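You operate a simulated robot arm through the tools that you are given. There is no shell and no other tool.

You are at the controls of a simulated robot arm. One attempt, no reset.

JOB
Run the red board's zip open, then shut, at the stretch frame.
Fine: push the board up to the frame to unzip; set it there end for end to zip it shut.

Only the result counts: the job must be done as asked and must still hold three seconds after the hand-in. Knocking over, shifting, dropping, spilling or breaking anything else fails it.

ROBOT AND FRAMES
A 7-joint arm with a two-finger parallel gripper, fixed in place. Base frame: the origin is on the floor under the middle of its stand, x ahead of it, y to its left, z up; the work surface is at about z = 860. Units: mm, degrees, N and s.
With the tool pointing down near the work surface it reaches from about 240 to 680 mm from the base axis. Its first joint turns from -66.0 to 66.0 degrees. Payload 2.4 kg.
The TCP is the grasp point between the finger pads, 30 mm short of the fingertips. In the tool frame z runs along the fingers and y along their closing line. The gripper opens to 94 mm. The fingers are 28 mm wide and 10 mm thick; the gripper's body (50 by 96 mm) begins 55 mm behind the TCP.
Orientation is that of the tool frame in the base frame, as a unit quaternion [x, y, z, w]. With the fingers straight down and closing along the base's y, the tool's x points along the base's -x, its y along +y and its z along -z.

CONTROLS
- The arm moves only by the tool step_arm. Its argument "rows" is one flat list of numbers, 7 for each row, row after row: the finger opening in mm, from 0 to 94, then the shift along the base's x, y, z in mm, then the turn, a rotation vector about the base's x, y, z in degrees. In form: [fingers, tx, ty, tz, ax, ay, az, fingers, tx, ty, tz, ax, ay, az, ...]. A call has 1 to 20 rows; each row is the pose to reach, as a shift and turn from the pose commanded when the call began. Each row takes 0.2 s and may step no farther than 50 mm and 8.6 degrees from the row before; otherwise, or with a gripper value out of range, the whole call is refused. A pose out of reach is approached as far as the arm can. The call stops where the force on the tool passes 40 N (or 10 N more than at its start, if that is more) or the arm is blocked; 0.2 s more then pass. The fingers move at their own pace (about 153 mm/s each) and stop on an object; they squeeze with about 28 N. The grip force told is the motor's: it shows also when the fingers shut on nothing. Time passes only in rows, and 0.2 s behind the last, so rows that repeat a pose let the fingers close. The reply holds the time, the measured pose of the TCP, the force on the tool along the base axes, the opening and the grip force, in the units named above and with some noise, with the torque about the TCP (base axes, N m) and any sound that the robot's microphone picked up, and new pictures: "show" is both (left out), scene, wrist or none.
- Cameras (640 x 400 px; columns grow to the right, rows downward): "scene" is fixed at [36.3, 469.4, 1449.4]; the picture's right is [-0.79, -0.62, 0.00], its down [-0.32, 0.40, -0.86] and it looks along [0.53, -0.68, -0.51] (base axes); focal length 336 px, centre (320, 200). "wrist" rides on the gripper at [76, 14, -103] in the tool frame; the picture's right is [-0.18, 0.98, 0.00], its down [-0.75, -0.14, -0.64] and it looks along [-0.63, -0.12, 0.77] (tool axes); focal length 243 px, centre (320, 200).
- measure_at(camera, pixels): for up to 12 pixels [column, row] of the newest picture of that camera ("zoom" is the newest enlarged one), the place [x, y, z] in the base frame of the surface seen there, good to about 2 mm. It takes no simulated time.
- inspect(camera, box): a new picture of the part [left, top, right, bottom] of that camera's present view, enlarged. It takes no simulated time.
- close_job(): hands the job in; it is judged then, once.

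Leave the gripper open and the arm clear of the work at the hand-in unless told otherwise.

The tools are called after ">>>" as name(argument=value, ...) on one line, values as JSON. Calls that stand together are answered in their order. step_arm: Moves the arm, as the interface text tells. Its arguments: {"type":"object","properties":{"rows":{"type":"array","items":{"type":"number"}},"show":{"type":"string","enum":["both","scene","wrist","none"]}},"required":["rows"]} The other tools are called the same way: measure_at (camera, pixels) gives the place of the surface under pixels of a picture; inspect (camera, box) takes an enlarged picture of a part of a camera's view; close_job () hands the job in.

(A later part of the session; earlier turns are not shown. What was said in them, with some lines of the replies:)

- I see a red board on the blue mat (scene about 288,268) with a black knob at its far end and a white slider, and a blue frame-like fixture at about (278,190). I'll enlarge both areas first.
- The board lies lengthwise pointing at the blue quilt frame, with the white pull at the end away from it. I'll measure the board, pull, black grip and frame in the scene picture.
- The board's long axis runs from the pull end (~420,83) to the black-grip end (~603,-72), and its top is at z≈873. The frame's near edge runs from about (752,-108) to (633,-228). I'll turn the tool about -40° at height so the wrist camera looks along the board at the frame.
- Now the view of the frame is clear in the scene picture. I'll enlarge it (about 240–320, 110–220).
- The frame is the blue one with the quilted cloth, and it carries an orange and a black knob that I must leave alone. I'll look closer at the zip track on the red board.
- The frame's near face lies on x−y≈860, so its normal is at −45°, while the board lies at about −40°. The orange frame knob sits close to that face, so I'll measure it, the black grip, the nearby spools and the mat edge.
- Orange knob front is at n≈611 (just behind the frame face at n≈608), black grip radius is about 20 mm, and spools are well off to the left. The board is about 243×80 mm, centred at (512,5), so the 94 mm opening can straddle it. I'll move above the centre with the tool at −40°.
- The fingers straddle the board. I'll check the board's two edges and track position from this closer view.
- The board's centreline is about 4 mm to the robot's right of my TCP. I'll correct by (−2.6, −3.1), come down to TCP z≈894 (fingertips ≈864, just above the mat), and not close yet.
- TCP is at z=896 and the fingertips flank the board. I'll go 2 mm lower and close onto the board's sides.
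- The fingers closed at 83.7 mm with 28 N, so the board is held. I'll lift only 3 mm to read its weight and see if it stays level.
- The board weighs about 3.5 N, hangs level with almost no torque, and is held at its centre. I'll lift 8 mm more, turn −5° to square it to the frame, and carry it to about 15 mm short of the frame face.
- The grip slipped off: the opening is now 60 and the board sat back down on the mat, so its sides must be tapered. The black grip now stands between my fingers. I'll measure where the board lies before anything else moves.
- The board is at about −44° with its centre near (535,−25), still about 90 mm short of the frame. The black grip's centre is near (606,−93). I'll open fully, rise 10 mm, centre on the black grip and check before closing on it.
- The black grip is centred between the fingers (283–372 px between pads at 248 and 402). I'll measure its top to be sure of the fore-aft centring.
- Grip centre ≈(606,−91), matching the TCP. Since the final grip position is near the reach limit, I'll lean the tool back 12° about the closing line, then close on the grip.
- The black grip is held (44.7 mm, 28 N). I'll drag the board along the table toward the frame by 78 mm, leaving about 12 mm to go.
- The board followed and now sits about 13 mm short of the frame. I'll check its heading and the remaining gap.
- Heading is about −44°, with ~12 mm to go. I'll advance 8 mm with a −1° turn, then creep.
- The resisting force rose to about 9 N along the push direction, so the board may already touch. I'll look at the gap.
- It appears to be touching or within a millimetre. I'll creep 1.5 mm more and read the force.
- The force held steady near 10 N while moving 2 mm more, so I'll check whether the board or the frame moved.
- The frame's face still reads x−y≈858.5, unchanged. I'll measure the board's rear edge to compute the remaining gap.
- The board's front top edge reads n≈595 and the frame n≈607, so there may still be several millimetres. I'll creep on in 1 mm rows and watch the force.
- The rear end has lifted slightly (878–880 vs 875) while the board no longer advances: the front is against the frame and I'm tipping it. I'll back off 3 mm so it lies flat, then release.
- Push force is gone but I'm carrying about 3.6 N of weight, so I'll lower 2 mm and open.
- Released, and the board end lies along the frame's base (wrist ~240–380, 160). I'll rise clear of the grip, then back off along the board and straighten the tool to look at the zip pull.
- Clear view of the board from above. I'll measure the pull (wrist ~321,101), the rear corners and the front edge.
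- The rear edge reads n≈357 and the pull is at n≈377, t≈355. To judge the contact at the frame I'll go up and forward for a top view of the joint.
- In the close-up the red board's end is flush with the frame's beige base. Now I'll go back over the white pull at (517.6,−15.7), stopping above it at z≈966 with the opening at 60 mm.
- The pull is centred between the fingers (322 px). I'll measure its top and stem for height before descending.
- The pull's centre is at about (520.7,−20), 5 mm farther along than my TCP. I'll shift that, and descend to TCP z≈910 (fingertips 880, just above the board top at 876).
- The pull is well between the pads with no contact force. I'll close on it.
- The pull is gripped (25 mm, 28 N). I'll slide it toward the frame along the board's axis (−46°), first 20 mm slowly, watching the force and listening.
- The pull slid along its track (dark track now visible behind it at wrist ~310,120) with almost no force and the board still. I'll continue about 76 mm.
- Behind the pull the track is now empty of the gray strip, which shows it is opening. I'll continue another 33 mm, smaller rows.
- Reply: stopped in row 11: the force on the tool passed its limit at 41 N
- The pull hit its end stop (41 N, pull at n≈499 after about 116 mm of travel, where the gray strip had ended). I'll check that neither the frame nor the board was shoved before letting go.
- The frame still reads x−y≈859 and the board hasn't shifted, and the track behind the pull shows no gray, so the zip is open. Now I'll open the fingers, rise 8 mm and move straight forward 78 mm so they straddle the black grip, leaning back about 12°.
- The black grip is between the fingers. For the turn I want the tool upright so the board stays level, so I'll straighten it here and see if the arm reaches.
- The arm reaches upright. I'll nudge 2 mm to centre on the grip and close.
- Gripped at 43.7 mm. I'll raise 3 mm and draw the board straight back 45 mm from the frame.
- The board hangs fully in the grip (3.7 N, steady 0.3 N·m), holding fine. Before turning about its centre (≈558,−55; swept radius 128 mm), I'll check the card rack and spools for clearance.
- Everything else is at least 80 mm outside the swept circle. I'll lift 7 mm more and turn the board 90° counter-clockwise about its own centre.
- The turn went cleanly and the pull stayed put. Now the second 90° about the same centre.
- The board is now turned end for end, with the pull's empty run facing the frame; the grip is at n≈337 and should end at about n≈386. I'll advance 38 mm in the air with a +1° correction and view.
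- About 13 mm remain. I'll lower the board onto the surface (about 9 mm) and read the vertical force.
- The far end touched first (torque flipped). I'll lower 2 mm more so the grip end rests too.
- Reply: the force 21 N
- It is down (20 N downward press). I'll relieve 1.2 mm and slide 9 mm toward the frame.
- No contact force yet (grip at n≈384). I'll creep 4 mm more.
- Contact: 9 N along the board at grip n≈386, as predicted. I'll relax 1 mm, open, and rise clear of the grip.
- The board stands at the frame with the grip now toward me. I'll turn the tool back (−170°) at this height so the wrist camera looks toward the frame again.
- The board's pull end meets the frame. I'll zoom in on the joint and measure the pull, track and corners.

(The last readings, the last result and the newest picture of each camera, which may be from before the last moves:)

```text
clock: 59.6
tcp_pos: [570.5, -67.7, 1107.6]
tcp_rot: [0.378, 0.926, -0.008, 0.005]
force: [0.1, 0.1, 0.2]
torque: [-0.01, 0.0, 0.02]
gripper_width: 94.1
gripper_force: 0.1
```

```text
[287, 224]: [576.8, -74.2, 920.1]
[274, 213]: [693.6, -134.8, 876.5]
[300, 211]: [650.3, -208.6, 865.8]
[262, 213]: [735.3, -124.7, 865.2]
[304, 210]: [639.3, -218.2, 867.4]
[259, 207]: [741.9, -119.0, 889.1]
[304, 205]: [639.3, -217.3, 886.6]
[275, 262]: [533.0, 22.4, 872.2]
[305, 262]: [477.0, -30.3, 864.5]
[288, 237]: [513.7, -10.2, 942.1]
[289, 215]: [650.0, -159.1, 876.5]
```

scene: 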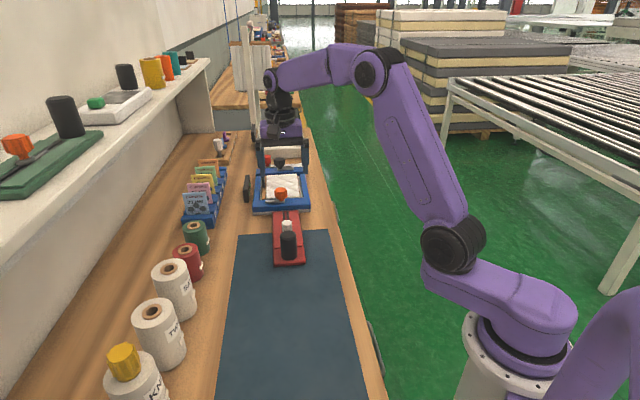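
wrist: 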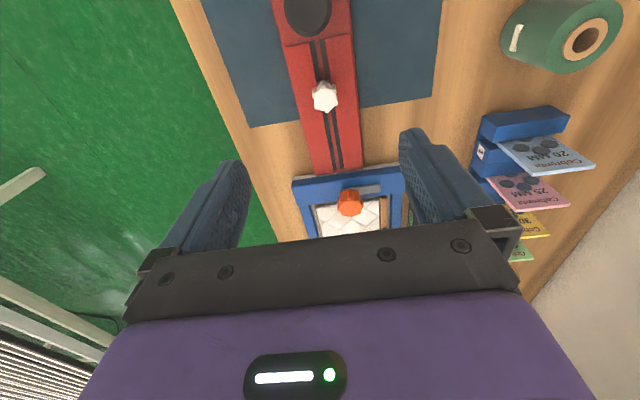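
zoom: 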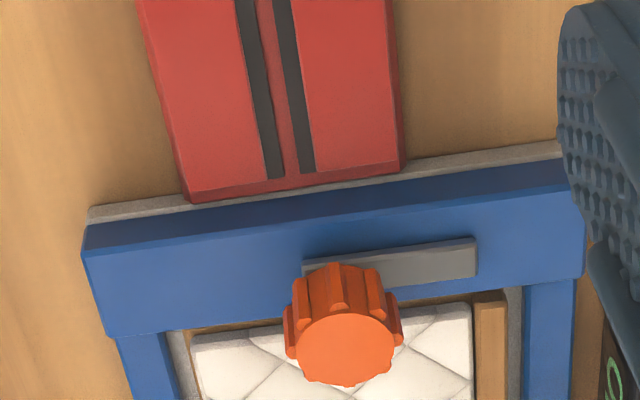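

The end is flush with the beige base, the frame face reads unchanged (x−y≈859), and the pull is at (580.5,−79), needing to go ~116 mm to n≈582. I'll go above it with an 8° lean back, fingers at 60 mm.

>>> step_arm(rows=[94, 2, -2.5, -25, -1.5, -1.5, 0, 80, 4, -5, -60, -3, -3, 0, 60, 6, -7.5, -95, -4.5, -4.5, 0, 60, 8.3, -9.7, -125, -5.7, -5.7, 0, 60, 8.3, -9.7, -137, -5.7, -5.7, 0, 60, 8.3, -9.7, -137, -5.7, -5.7, 0])

>>> inspect(camera="wrist", box=[240, 60, 400, 240])

>>> inspect(camera="scene", box=[240, 165, 330, 275])

```text
clock: 61.0
tcp_pos: [578.4, -77.0, 971.1]
tcp_rot: [0.377, 0.923, -0.035, 0.068]
force: [0.2, 0.2, -0.5]
torque: [0.0, 0.03, -0.02]
gripper_width: 59.9
gripper_force: 0.1
```

scene: 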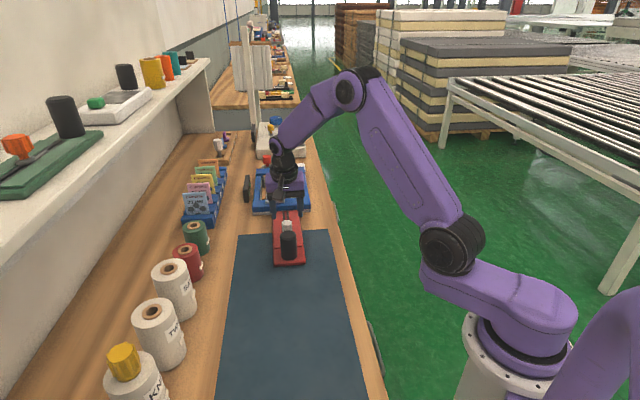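
wrist: 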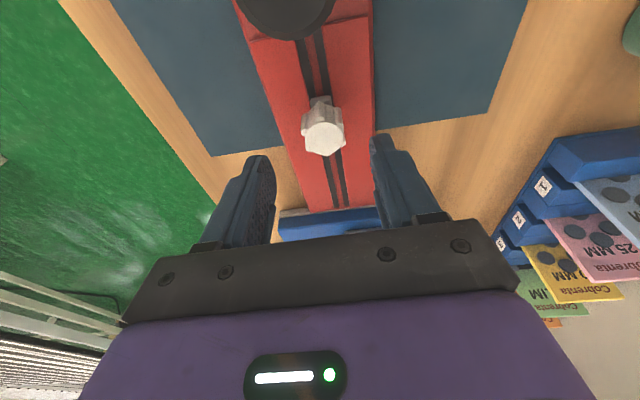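

```text
2.22 times, centred on (320, 150) of wrist
```

zoom: 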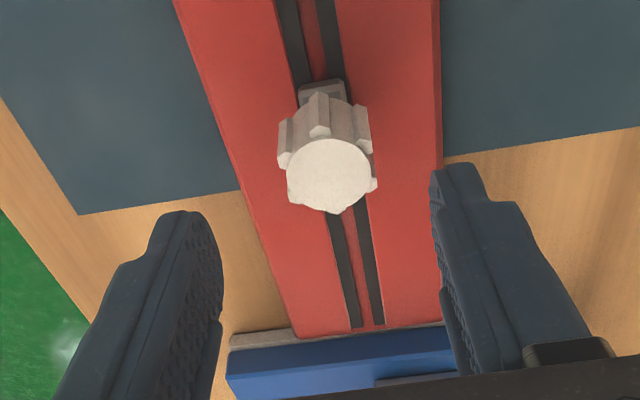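

```text
3.64 times, centred on (285, 220) of scene
```

zoom: 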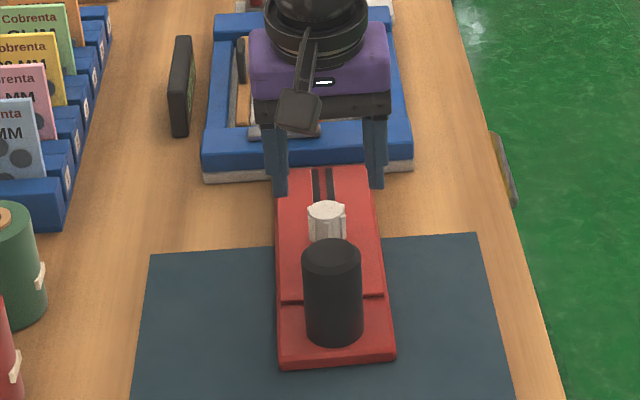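

Aligned laterally (pull at 323 px between the pads). I'll measure the pull's top to place the fore-aft grip.

>>> measure_at(camera="wrist", pixels=[[322, 138], [322, 126], [323, 152], [306, 138], [342, 140], [321, 105], [320, 98], [340, 180], [335, 190]])

```text
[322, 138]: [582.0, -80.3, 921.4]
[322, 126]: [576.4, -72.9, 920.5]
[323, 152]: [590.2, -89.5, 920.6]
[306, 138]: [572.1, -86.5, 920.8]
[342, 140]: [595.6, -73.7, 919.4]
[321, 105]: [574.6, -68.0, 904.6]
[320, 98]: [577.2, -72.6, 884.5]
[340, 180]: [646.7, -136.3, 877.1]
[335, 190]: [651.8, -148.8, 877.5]
```

Pull centre is about (583,−81). I'll shift 3 mm forward, descend to TCP z≈911.5, and then close.

>>> step_arm(rows=[60, 2.8, -2.2, 0, 0, 0, 0, 60, 2.8, -2.2, -25, 0, 0, 0, 60, 2.8, -2.2, -45, 0, 0, 0, 60, 2.8, -2.2, -56, 0, 0, 0, 60, 2.8, -2.2, -59.5, 0, 0, 0, 60, 2.8, -2.2, -59.5, 0, 0, 0])

```text
clock: 62.4
tcp_pos: [582.7, -78.6, 910.9]
tcp_rot: [0.377, 0.923, -0.035, 0.068]
force: [-0.2, -0.4, -0.3]
torque: [-0.02, 0.04, 0.02]
gripper_width: 60.1
gripper_force: 0.0
```

scene: 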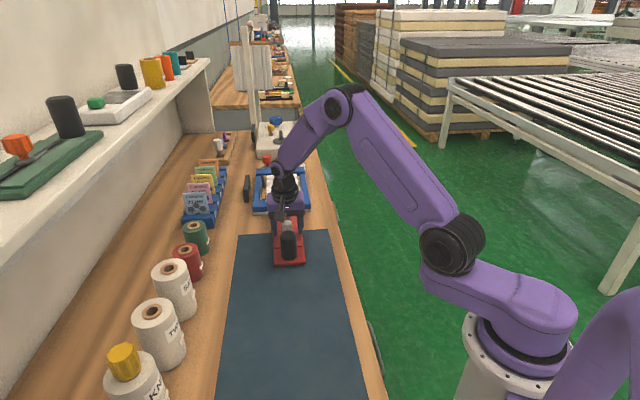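
wrist: 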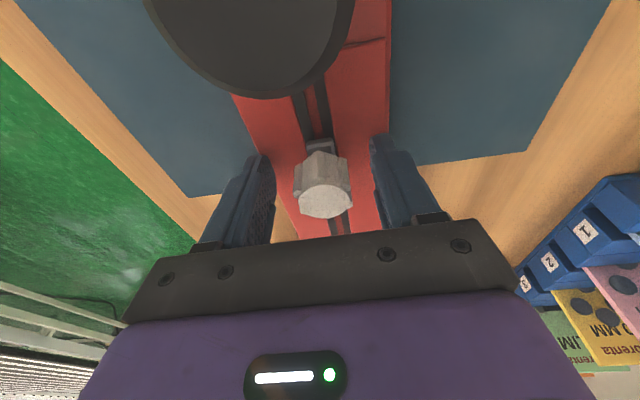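

The pull is between the pads, no contact. Closing now.

>>> step_arm(rows=[40, 0, 0, 0, 0, 0, 0, 15, 0, 0, 0, 0, 0, 0, 10, 0, 0, 0, 0, 0, 0, 10, 0, 0, 0, 0, 0, 0], show="none")

```text
clock: 63.4
tcp_pos: [583.1, -79.3, 911.5]
tcp_rot: [0.379, 0.922, -0.035, 0.07]
force: [0.7, 2.3, 1.6]
torque: [0.2, -0.14, -0.01]
gripper_width: 25.1
gripper_force: 28.1
```

Gripped at 25 mm. I'll slide toward the frame along −45.5°, first 24 mm.

>>> step_arm(rows=[10, 1.4, -1.4, 0, 0, 0, 0, 10, 3.5, -3.6, 0, 0, 0, 0, 10, 6.3, -6.4, 0, 0, 0, 0, 10, 9.1, -9.3, 0, 0, 0, 0, 10, 11.9, -12.1, 0, 0, 0, 0, 10, 14.7, -15, 0, 0, 0, 0, 10, 16.8, -17.1, 0, 0, 0, 0])

```text
clock: 65.0
tcp_pos: [598.3, -97.2, 910.3]
tcp_rot: [0.377, 0.923, -0.034, 0.071]
force: [2.2, 2.9, 4.6]
torque: [0.35, -0.08, -0.09]
gripper_width: 24.9
gripper_force: 28.2
```

scene: 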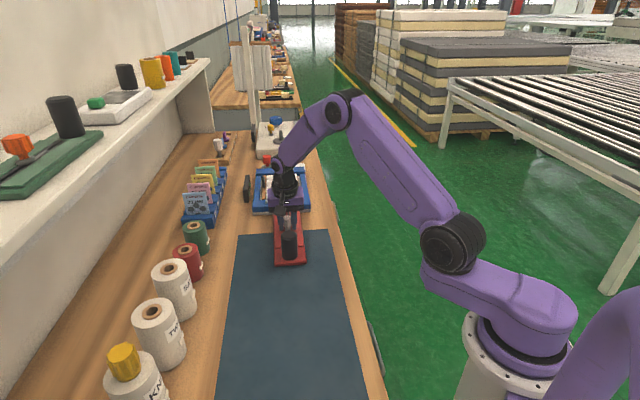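
wrist: 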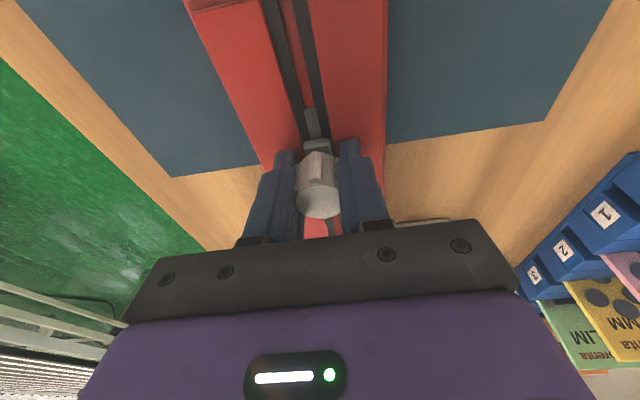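

The gray strip reappears behind the pull (wrist ~312,125), so it is zipping shut. There's a 3.5 N sideways load, so I'll steer about 1° back and continue 64 mm.

>>> step_arm(rows=[10, 2.9, -2.8, 0, 0, 0, 0, 10, 5.7, -5.6, 0, 0, 0, 0, 10, 8.6, -8.4, 0, 0, 0, 0, 10, 11.4, -11.2, 0, 0, 0, 0, 10, 14.3, -14, 0, 0, 0, 0, 10, 17.1, -16.8, 0, 0, 0, 0, 10, 20, -19.6, 0, 0, 0, 0, 10, 22.8, -22.4, 0, 0, 0, 0, 10, 25.7, -25.2, 0, 0, 0, 0, 10, 28.5, -28, 0, 0, 0, 0, 10, 31.4, -30.8, 0, 0, 0, 0, 10, 34.2, -33.6, 0, 0, 0, 0, 10, 37.1, -36.5, 0, 0, 0, 0, 10, 39.9, -39.3, 0, 0, 0, 0, 10, 42.8, -42.1, 0, 0, 0, 0, 10, 45.6, -44.9, 0, 0, 0, 0])

```text
clock: 68.4
tcp_pos: [645.4, -141.7, 911.0]
tcp_rot: [0.378, 0.922, -0.034, 0.07]
force: [-0.5, -0.3, 0.6]
torque: [0.28, -0.04, -0.02]
gripper_width: 25.0
gripper_force: 27.8
```

scene: 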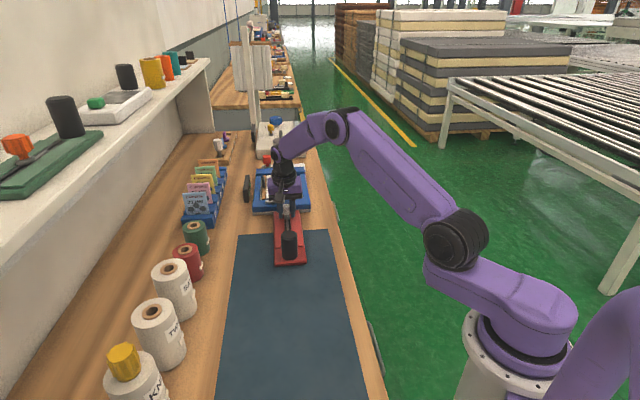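
wrist: 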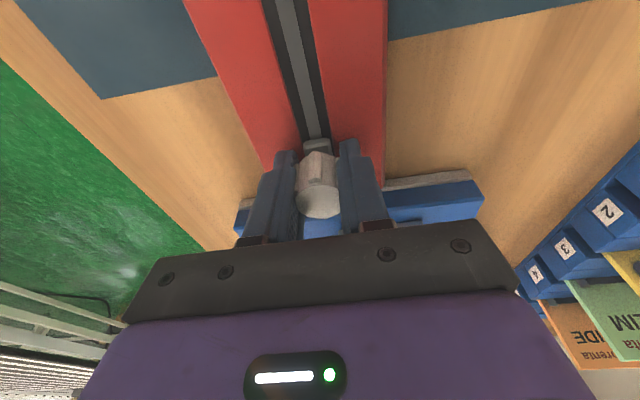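

Pull at n≈557, gray strip filling the track behind it. About 27 mm remain; I'll go 20 mm in small rows.

>>> step_arm(rows=[10, 1.8, -1.8, 0, 0, 0, 0, 10, 3.6, -3.6, 0, 0, 0, 0, 10, 5.4, -5.4, 0, 0, 0, 0, 10, 7.1, -7.1, 0, 0, 0, 0, 10, 8.9, -8.9, 0, 0, 0, 0, 10, 10.7, -10.7, 0, 0, 0, 0, 10, 12.5, -12.5, 0, 0, 0, 0, 10, 14.2, -14.2, 0, 0, 0, 0, 10, 14.2, -14.2, 0, 0, 0, 0])

>>> inspect(camera="wrist", box=[200, 100, 500, 240])

```text
clock: 70.4
tcp_pos: [659.1, -156.7, 910.3]
tcp_rot: [0.378, 0.922, -0.035, 0.07]
force: [1.8, 0.3, 2.0]
torque: [0.28, -0.13, -0.1]
gripper_width: 25.0
gripper_force: 27.9
```

scene: 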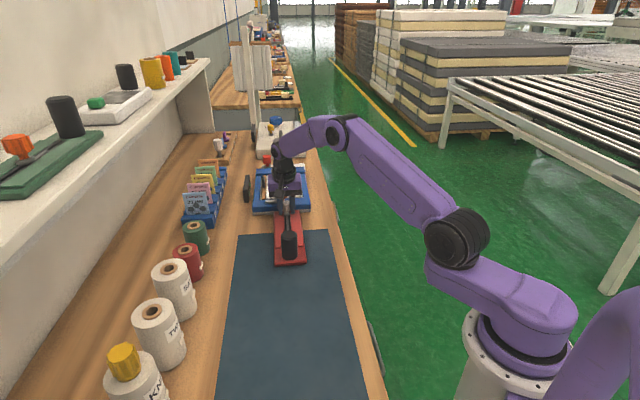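
wrist: 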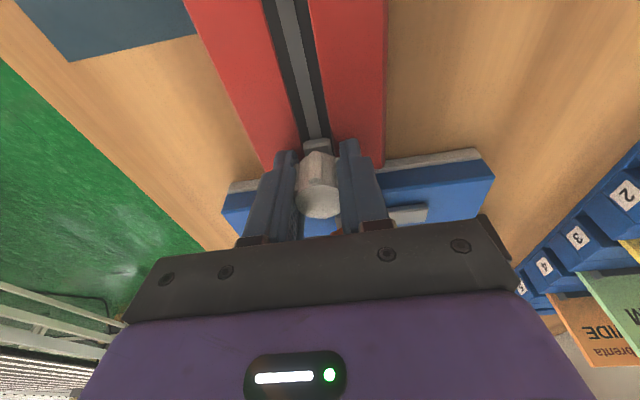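

```text
2.13 times, centred on (350, 170) of wrist
```

zoom: 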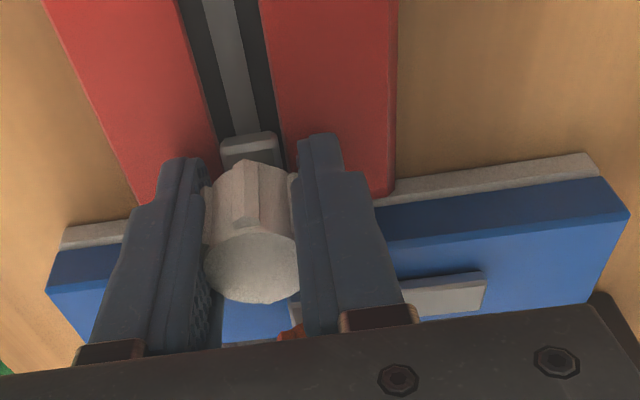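

At n≈577, about 7 mm left and fingertips still short of the rail. I'll creep 5 mm.

>>> step_arm(rows=[10, 0.7, -0.7, 0, 0, 0, 0, 10, 1.4, -1.4, 0, 0, 0, 0, 10, 2.1, -2.1, 0, 0, 0, 0, 10, 2.8, -2.8, 0, 0, 0, 0, 10, 3.5, -3.5, 0, 0, 0, 0, 10, 3.5, -3.5, 0, 0, 0, 0], show="wrist")

```text
clock: 71.8
tcp_pos: [661.0, -159.2, 910.0]
tcp_rot: [0.377, 0.923, -0.034, 0.069]
force: [-9.6, 7.2, 6.0]
torque: [0.17, -0.16, -0.03]
gripper_width: 24.7
gripper_force: 28.0
```

wrist: 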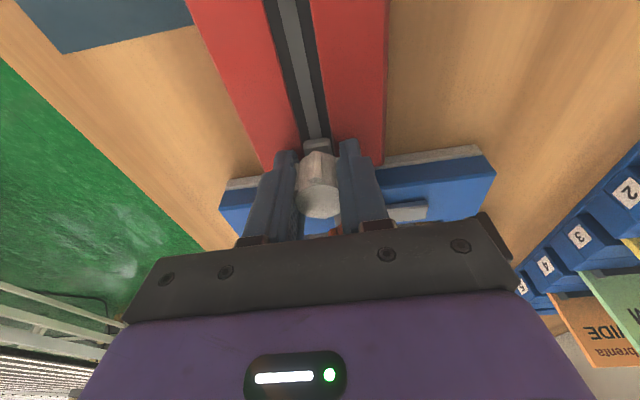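

Resistance rose to 12 N, so the pull is arriving at its end stop. I'll press 2 mm more to make sure it is fully home, watching the force.

>>> step_arm(rows=[10, 0.7, -0.7, 0, 0, 0, 0, 10, 1.4, -1.4, 0, 0, 0, 0, 10, 1.4, -1.4, 0, 0, 0, 0])

>>> inspect(camera="scene", box=[240, 165, 330, 275])

>>> measure_at(camera="scene", pixels=[[262, 213], [304, 210], [259, 207], [304, 205], [255, 213], [309, 210], [275, 262], [305, 262], [290, 264]])

```text
clock: 72.6
tcp_pos: [662.7, -159.4, 910.9]
tcp_rot: [0.378, 0.923, -0.035, 0.067]
force: [-17.1, 11.9, 8.1]
torque: [0.26, -0.13, -0.02]
gripper_width: 25.1
gripper_force: 28.0
```

scene: 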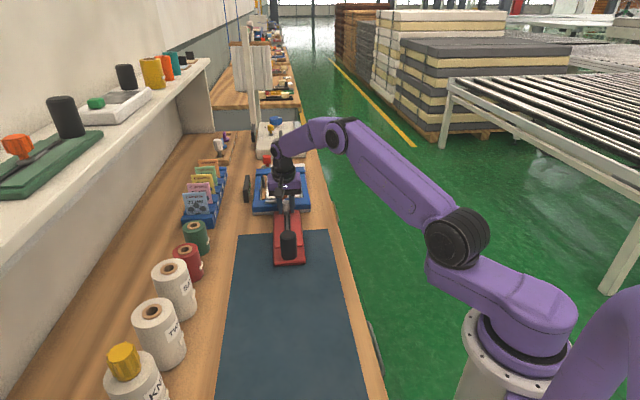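
wrist: 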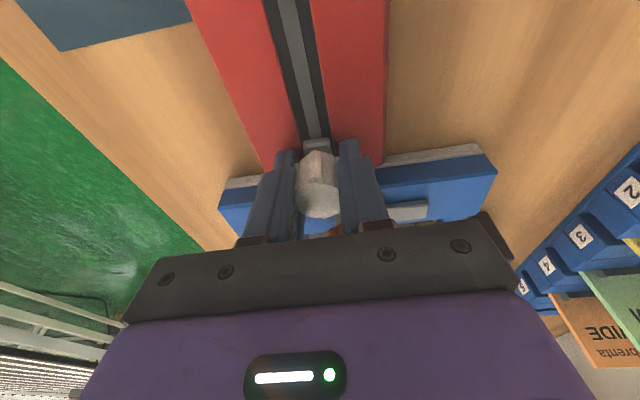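

```text
3.64 times, centred on (285, 220) of scene
```

zoom: 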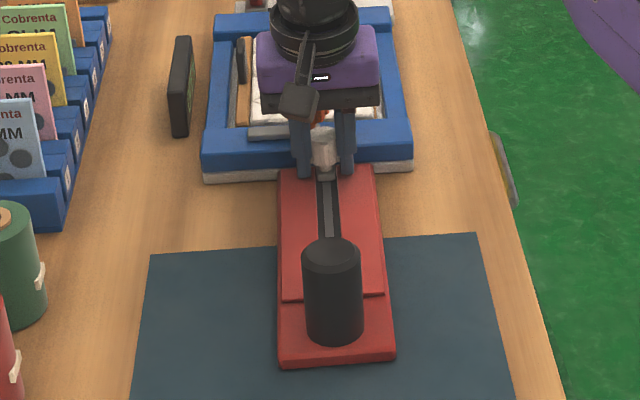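

```text
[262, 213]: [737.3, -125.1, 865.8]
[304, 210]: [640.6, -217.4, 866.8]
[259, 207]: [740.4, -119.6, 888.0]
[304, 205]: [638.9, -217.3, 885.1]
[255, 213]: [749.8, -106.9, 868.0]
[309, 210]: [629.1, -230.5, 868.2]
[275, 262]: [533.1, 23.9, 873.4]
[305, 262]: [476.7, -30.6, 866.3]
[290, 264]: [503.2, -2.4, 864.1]
```

Force climbed to 20 N with almost no movement: the pull is at its stop, and the frame face is unchanged. I'll ease back 1.4 mm (still pressing lightly), open, and rise.

>>> step_arm(rows=[10, -1, 1, 0, 0, 0, 0, 40, -1.2, 1.2, 0, 0, 0, 0, 70, -1.2, 1.2, 0, 0, 0, 0, 70, -2, 2, 0, 0, 0, 0, 70, -3, 3, 20, 0, 0, 0, 70, -5, 5, 50, 0, 0, 0, 80, -10, 10, 85, 0, 0, 0, 94, -25, 25, 120, 0, 0, 0, 94, -40, 40, 150, 2, 2, 0, 94, -60, 60, 180, 5, 5, 0, 94, -75, 75, 200, 5.7, 5.7, 0])

>>> inspect(camera="wrist", box=[240, 0, 420, 240])

>>> inspect(camera="scene", box=[230, 140, 340, 275])

```text
clock: 75.0
tcp_pos: [588.1, -85.2, 1111.4]
tcp_rot: [0.378, 0.926, -0.008, 0.005]
force: [0.2, -0.9, -0.6]
torque: [-0.04, 0.02, -0.02]
gripper_width: 93.8
gripper_force: 0.1
```

scene: 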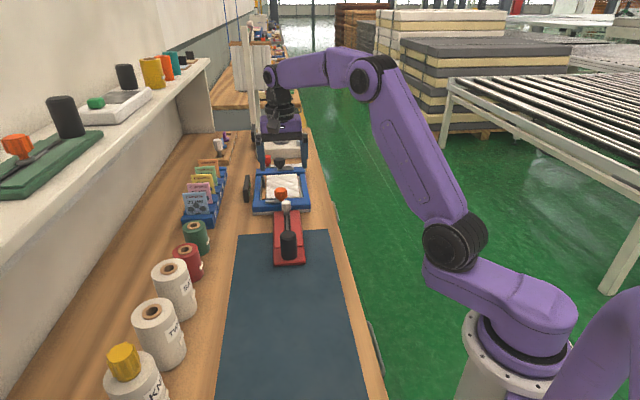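
wrist: 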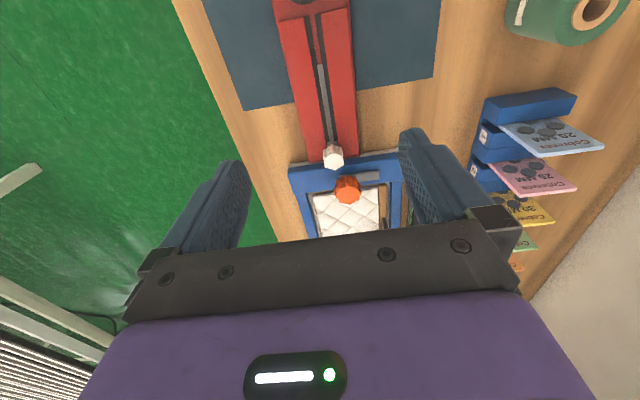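

```text
1.67 times, centred on (330, 120) of wrist
```

zoom: 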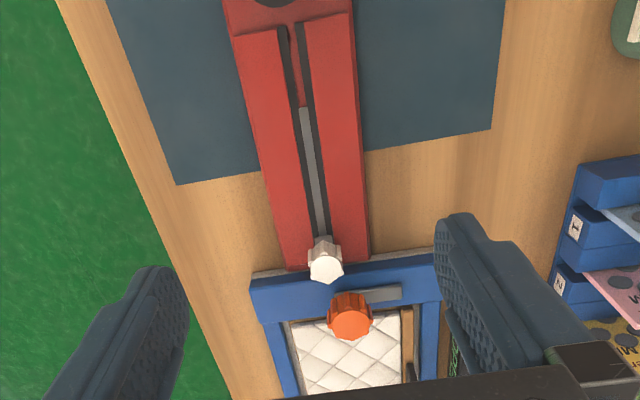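

```text
2.96 times, centred on (285, 208) of scene
```

zoom: 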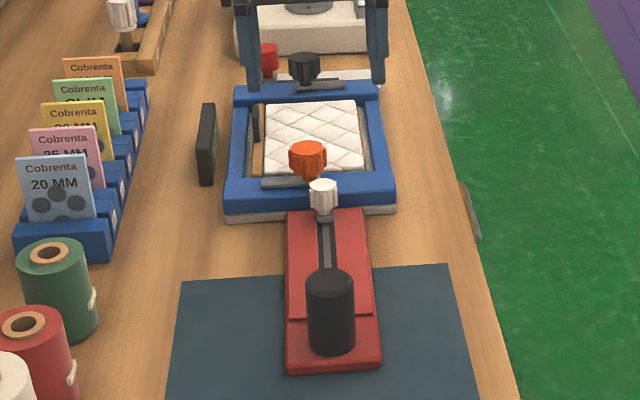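

The gray strip again runs the full length it had at the start and the pull stands at the frame end. I'll measure the pull-to-grip distance to confirm it matches the original 196 mm.

>>> inspect(camera="wrist", box=[290, 110, 390, 210])

>>> measure_at(camera="wrist", pixels=[[333, 157], [325, 160], [342, 158], [321, 68], [331, 138], [300, 20], [310, 160], [356, 155]])

>>> measure_at(camera="scene", pixels=[[286, 203], [288, 237], [288, 234], [281, 192], [262, 213], [304, 210], [275, 262], [305, 262]])

```text
4.00 times, centred on (340, 160) of wrist
```

zoom: 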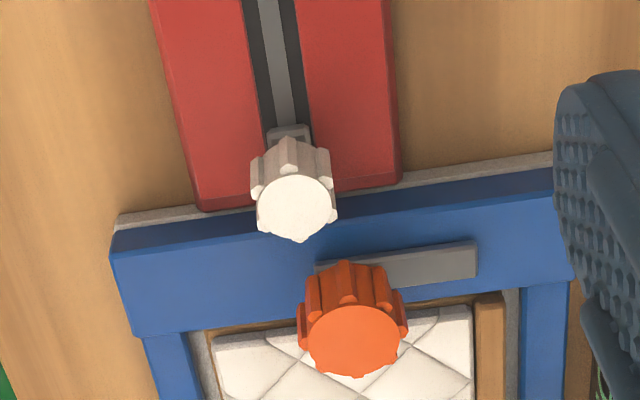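

```text
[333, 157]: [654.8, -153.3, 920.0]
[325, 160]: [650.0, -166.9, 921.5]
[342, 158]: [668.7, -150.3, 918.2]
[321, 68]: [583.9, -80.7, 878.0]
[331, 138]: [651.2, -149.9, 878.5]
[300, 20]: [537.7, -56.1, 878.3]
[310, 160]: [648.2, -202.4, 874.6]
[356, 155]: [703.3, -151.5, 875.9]
```

```text
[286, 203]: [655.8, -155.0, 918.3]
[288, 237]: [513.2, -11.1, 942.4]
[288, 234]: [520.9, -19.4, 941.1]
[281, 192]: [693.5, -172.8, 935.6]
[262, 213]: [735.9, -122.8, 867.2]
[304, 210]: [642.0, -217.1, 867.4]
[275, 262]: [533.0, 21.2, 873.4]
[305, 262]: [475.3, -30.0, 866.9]
```

The distances agree with or slightly exceed the original, but the pull-to-end gap is uncertain by about 3 mm. To be certain it's fully home, I'll look from the frame side: turn the tool half round at this safe height.

>>> step_arm(rows=[94, 0, 0, 0, 0, 0, 8.5, 94, 0, 0, 0, 0, 0, 17, 94, 0, 0, 0, 0, 0, 25.5, 94, 0, 0, 0, 0, 0, 34, 94, 0, 0, 0, 0, 0, 42.5, 94, 0, 0, 0, 0, 0, 51, 94, 0, 0, 0, 0, 0, 59.5, 94, 0, 0, 0, 0, 0, 68, 94, 0, 0, 0, 0, 0, 76.5, 94, 0, 0, 0, 0, 0, 85, 94, 0, 0, 0, 0, 0, 93.5, 94, 0, 0, 0, 0, 0, 102, 94, 0, 0, 0, 0, 0, 110.5, 94, 0, 0, 0, 0, 0, 119, 94, 0, 0, 0, 0, 0, 127.5, 94, 0, 0, 0, 0, 0, 136, 94, 0, 0, 0, 0, 0, 144.5, 94, 0, 0, 0, 0, 0, 153, 94, 0, 0, 0, 0, 0, 161.5, 94, 0, 0, 0, 0, 0, 170], show="none")

>>> step_arm(rows=[94, 8, -8, -15, 0, 0, 4, 94, 20, -20, -35, 0, 0, 9, 94, 32, -32, -55, 0, 0, 9, 94, 42, -42, -75, 0, 0, 9, 94, 42, -42, -75, 0, 0, 9])

```text
clock: 79.2
tcp_pos: [589.4, -85.8, 1111.1]
tcp_rot: [0.889, -0.457, -0.003, -0.008]
force: [-0.2, 0.6, 0.6]
torque: [0.03, 0.02, 0.0]
gripper_width: 93.8
gripper_force: 0.1
```

```text
clock: 80.4
tcp_pos: [630.0, -128.3, 1036.3]
tcp_rot: [0.923, -0.386, -0.006, -0.008]
force: [-0.3, 0.4, 0.3]
torque: [0.0, 0.03, -0.01]
gripper_width: 93.9
gripper_force: 0.0
```

scene: 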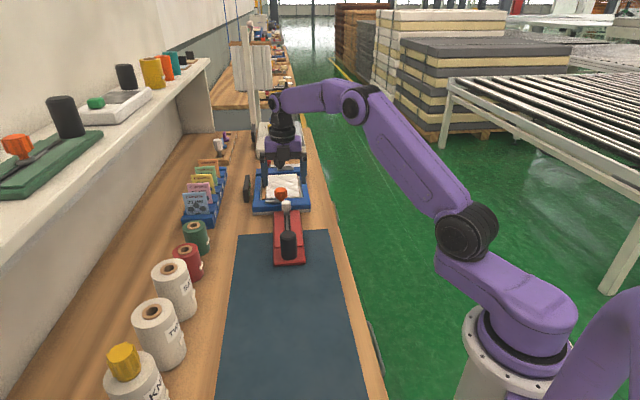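
wrist: 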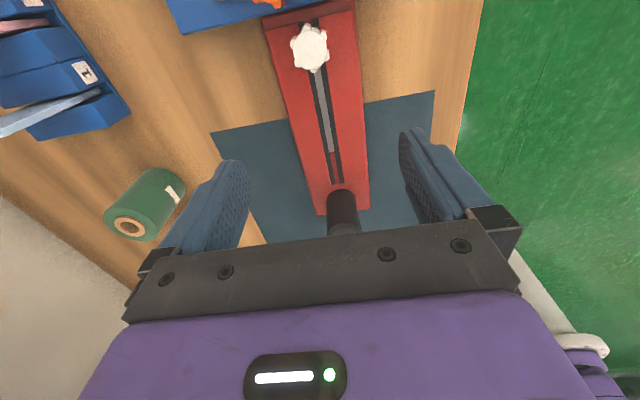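

This mirrors my earlier view before unzipping. I'll zoom in on the pull and board end.

>>> inspect(camera="wrist", box=[240, 0, 400, 100])

>>> measure_at(camera="wrist", pixels=[[311, 48], [311, 38], [311, 60], [266, 24], [354, 5], [310, 22], [331, 150], [334, 183], [343, 225], [270, 34], [356, 16]])

```text
4.00 times, centred on (320, 50) of wrist
```

zoom: 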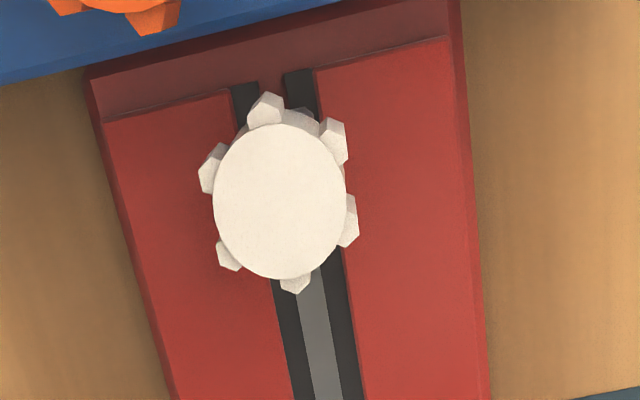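

```text
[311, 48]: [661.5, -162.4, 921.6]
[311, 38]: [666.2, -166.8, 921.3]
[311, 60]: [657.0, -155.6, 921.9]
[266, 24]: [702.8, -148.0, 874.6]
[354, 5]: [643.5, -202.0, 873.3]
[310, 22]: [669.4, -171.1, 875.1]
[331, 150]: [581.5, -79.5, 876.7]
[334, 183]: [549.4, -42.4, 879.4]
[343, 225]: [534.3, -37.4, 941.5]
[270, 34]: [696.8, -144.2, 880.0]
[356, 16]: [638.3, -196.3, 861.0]
```

Pull-to-end distance is 17 mm now against 18 mm before unzipping, and the gray strip is 115 mm long as at the start, so the zip is fully shut. I'll withdraw the arm up and back, gripper open.

>>> step_arm(rows=[94, -5, 5, 30, 0, 0, 0, 94, -20, 20, 65, 0, 0, 0, 94, -45, 45, 90, 0, 0, 0, 94, -75, 75, 105, 0, 0, 0, 94, -105, 105, 115, 0, 0, 0, 94, -130, 130, 120, 0, 0, 0, 94, -150, 150, 120, 0, 0, 0, 94, -150, 150, 120, 0, 0, 0])

>>> inspect(camera="scene", box=[160, 110, 380, 290])

```text
clock: 82.2
tcp_pos: [479.8, 22.5, 1156.0]
tcp_rot: [0.922, -0.387, -0.004, -0.008]
force: [0.1, 0.2, -0.6]
torque: [-0.01, 0.01, 0.0]
gripper_width: 94.0
gripper_force: 0.1
```

scene: 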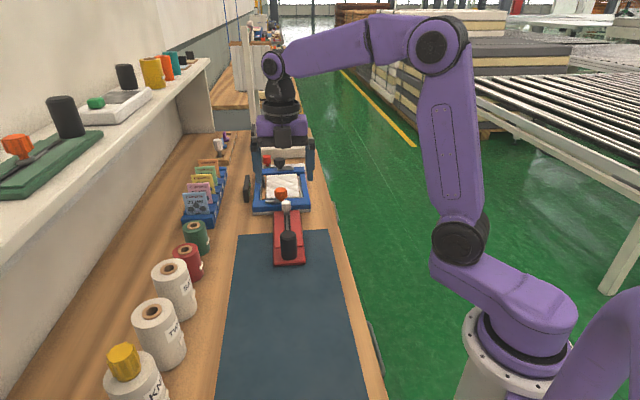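
wrist: 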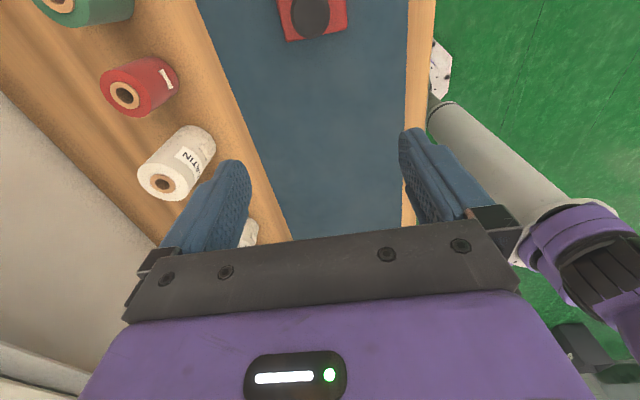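

```text
2.22 times, centred on (270, 200) of scene
```

zoom: 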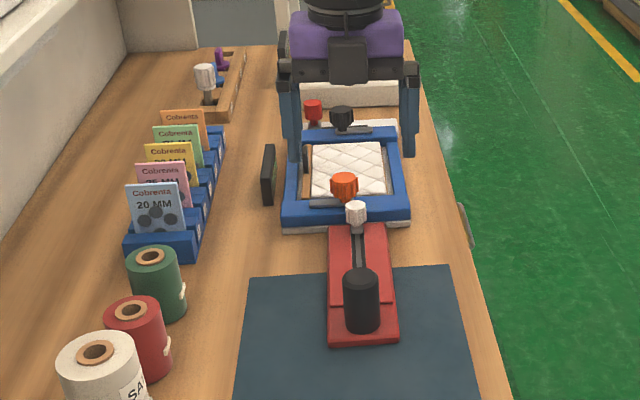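

The board rests at the frame with the zip shut, the arm is clear with the gripper open, and the spools, card rack, frame and knobs look as they did at the start. Handing in.

>>> close_job()

```text
The job is handed in.
```

I ran the red board's zip fully open and then fully shut at the stretch frame, and handed the job in. The hand-in reply did not include a verdict.

- **Unzip:** with the board's end against the frame, I slid the pull about 116 mm to its stop. The gray strip disappeared from the whole track. The force peaked at 41 N, just past the 40 N limit, as it hit the stop.
- **Zip shut:** I turned the board end for end, set it back against the frame, and slid the pull home to its stop. It now sits 17 mm from the board's end, against 18 mm before unzipping. The gray strip is back to its original 115 mm.
- **Slip:** my first grip, on the board's sides, slipped off, and the board dropped a few millimetres onto the mat. I carried it by its black grip after that.
- **Surroundings:** the frame's front face measured the same after both slides. In the last picture the spools, card rack and frame knobs look as they did at the start.

The board was left against the frame, with the gripper open and the arm clear.
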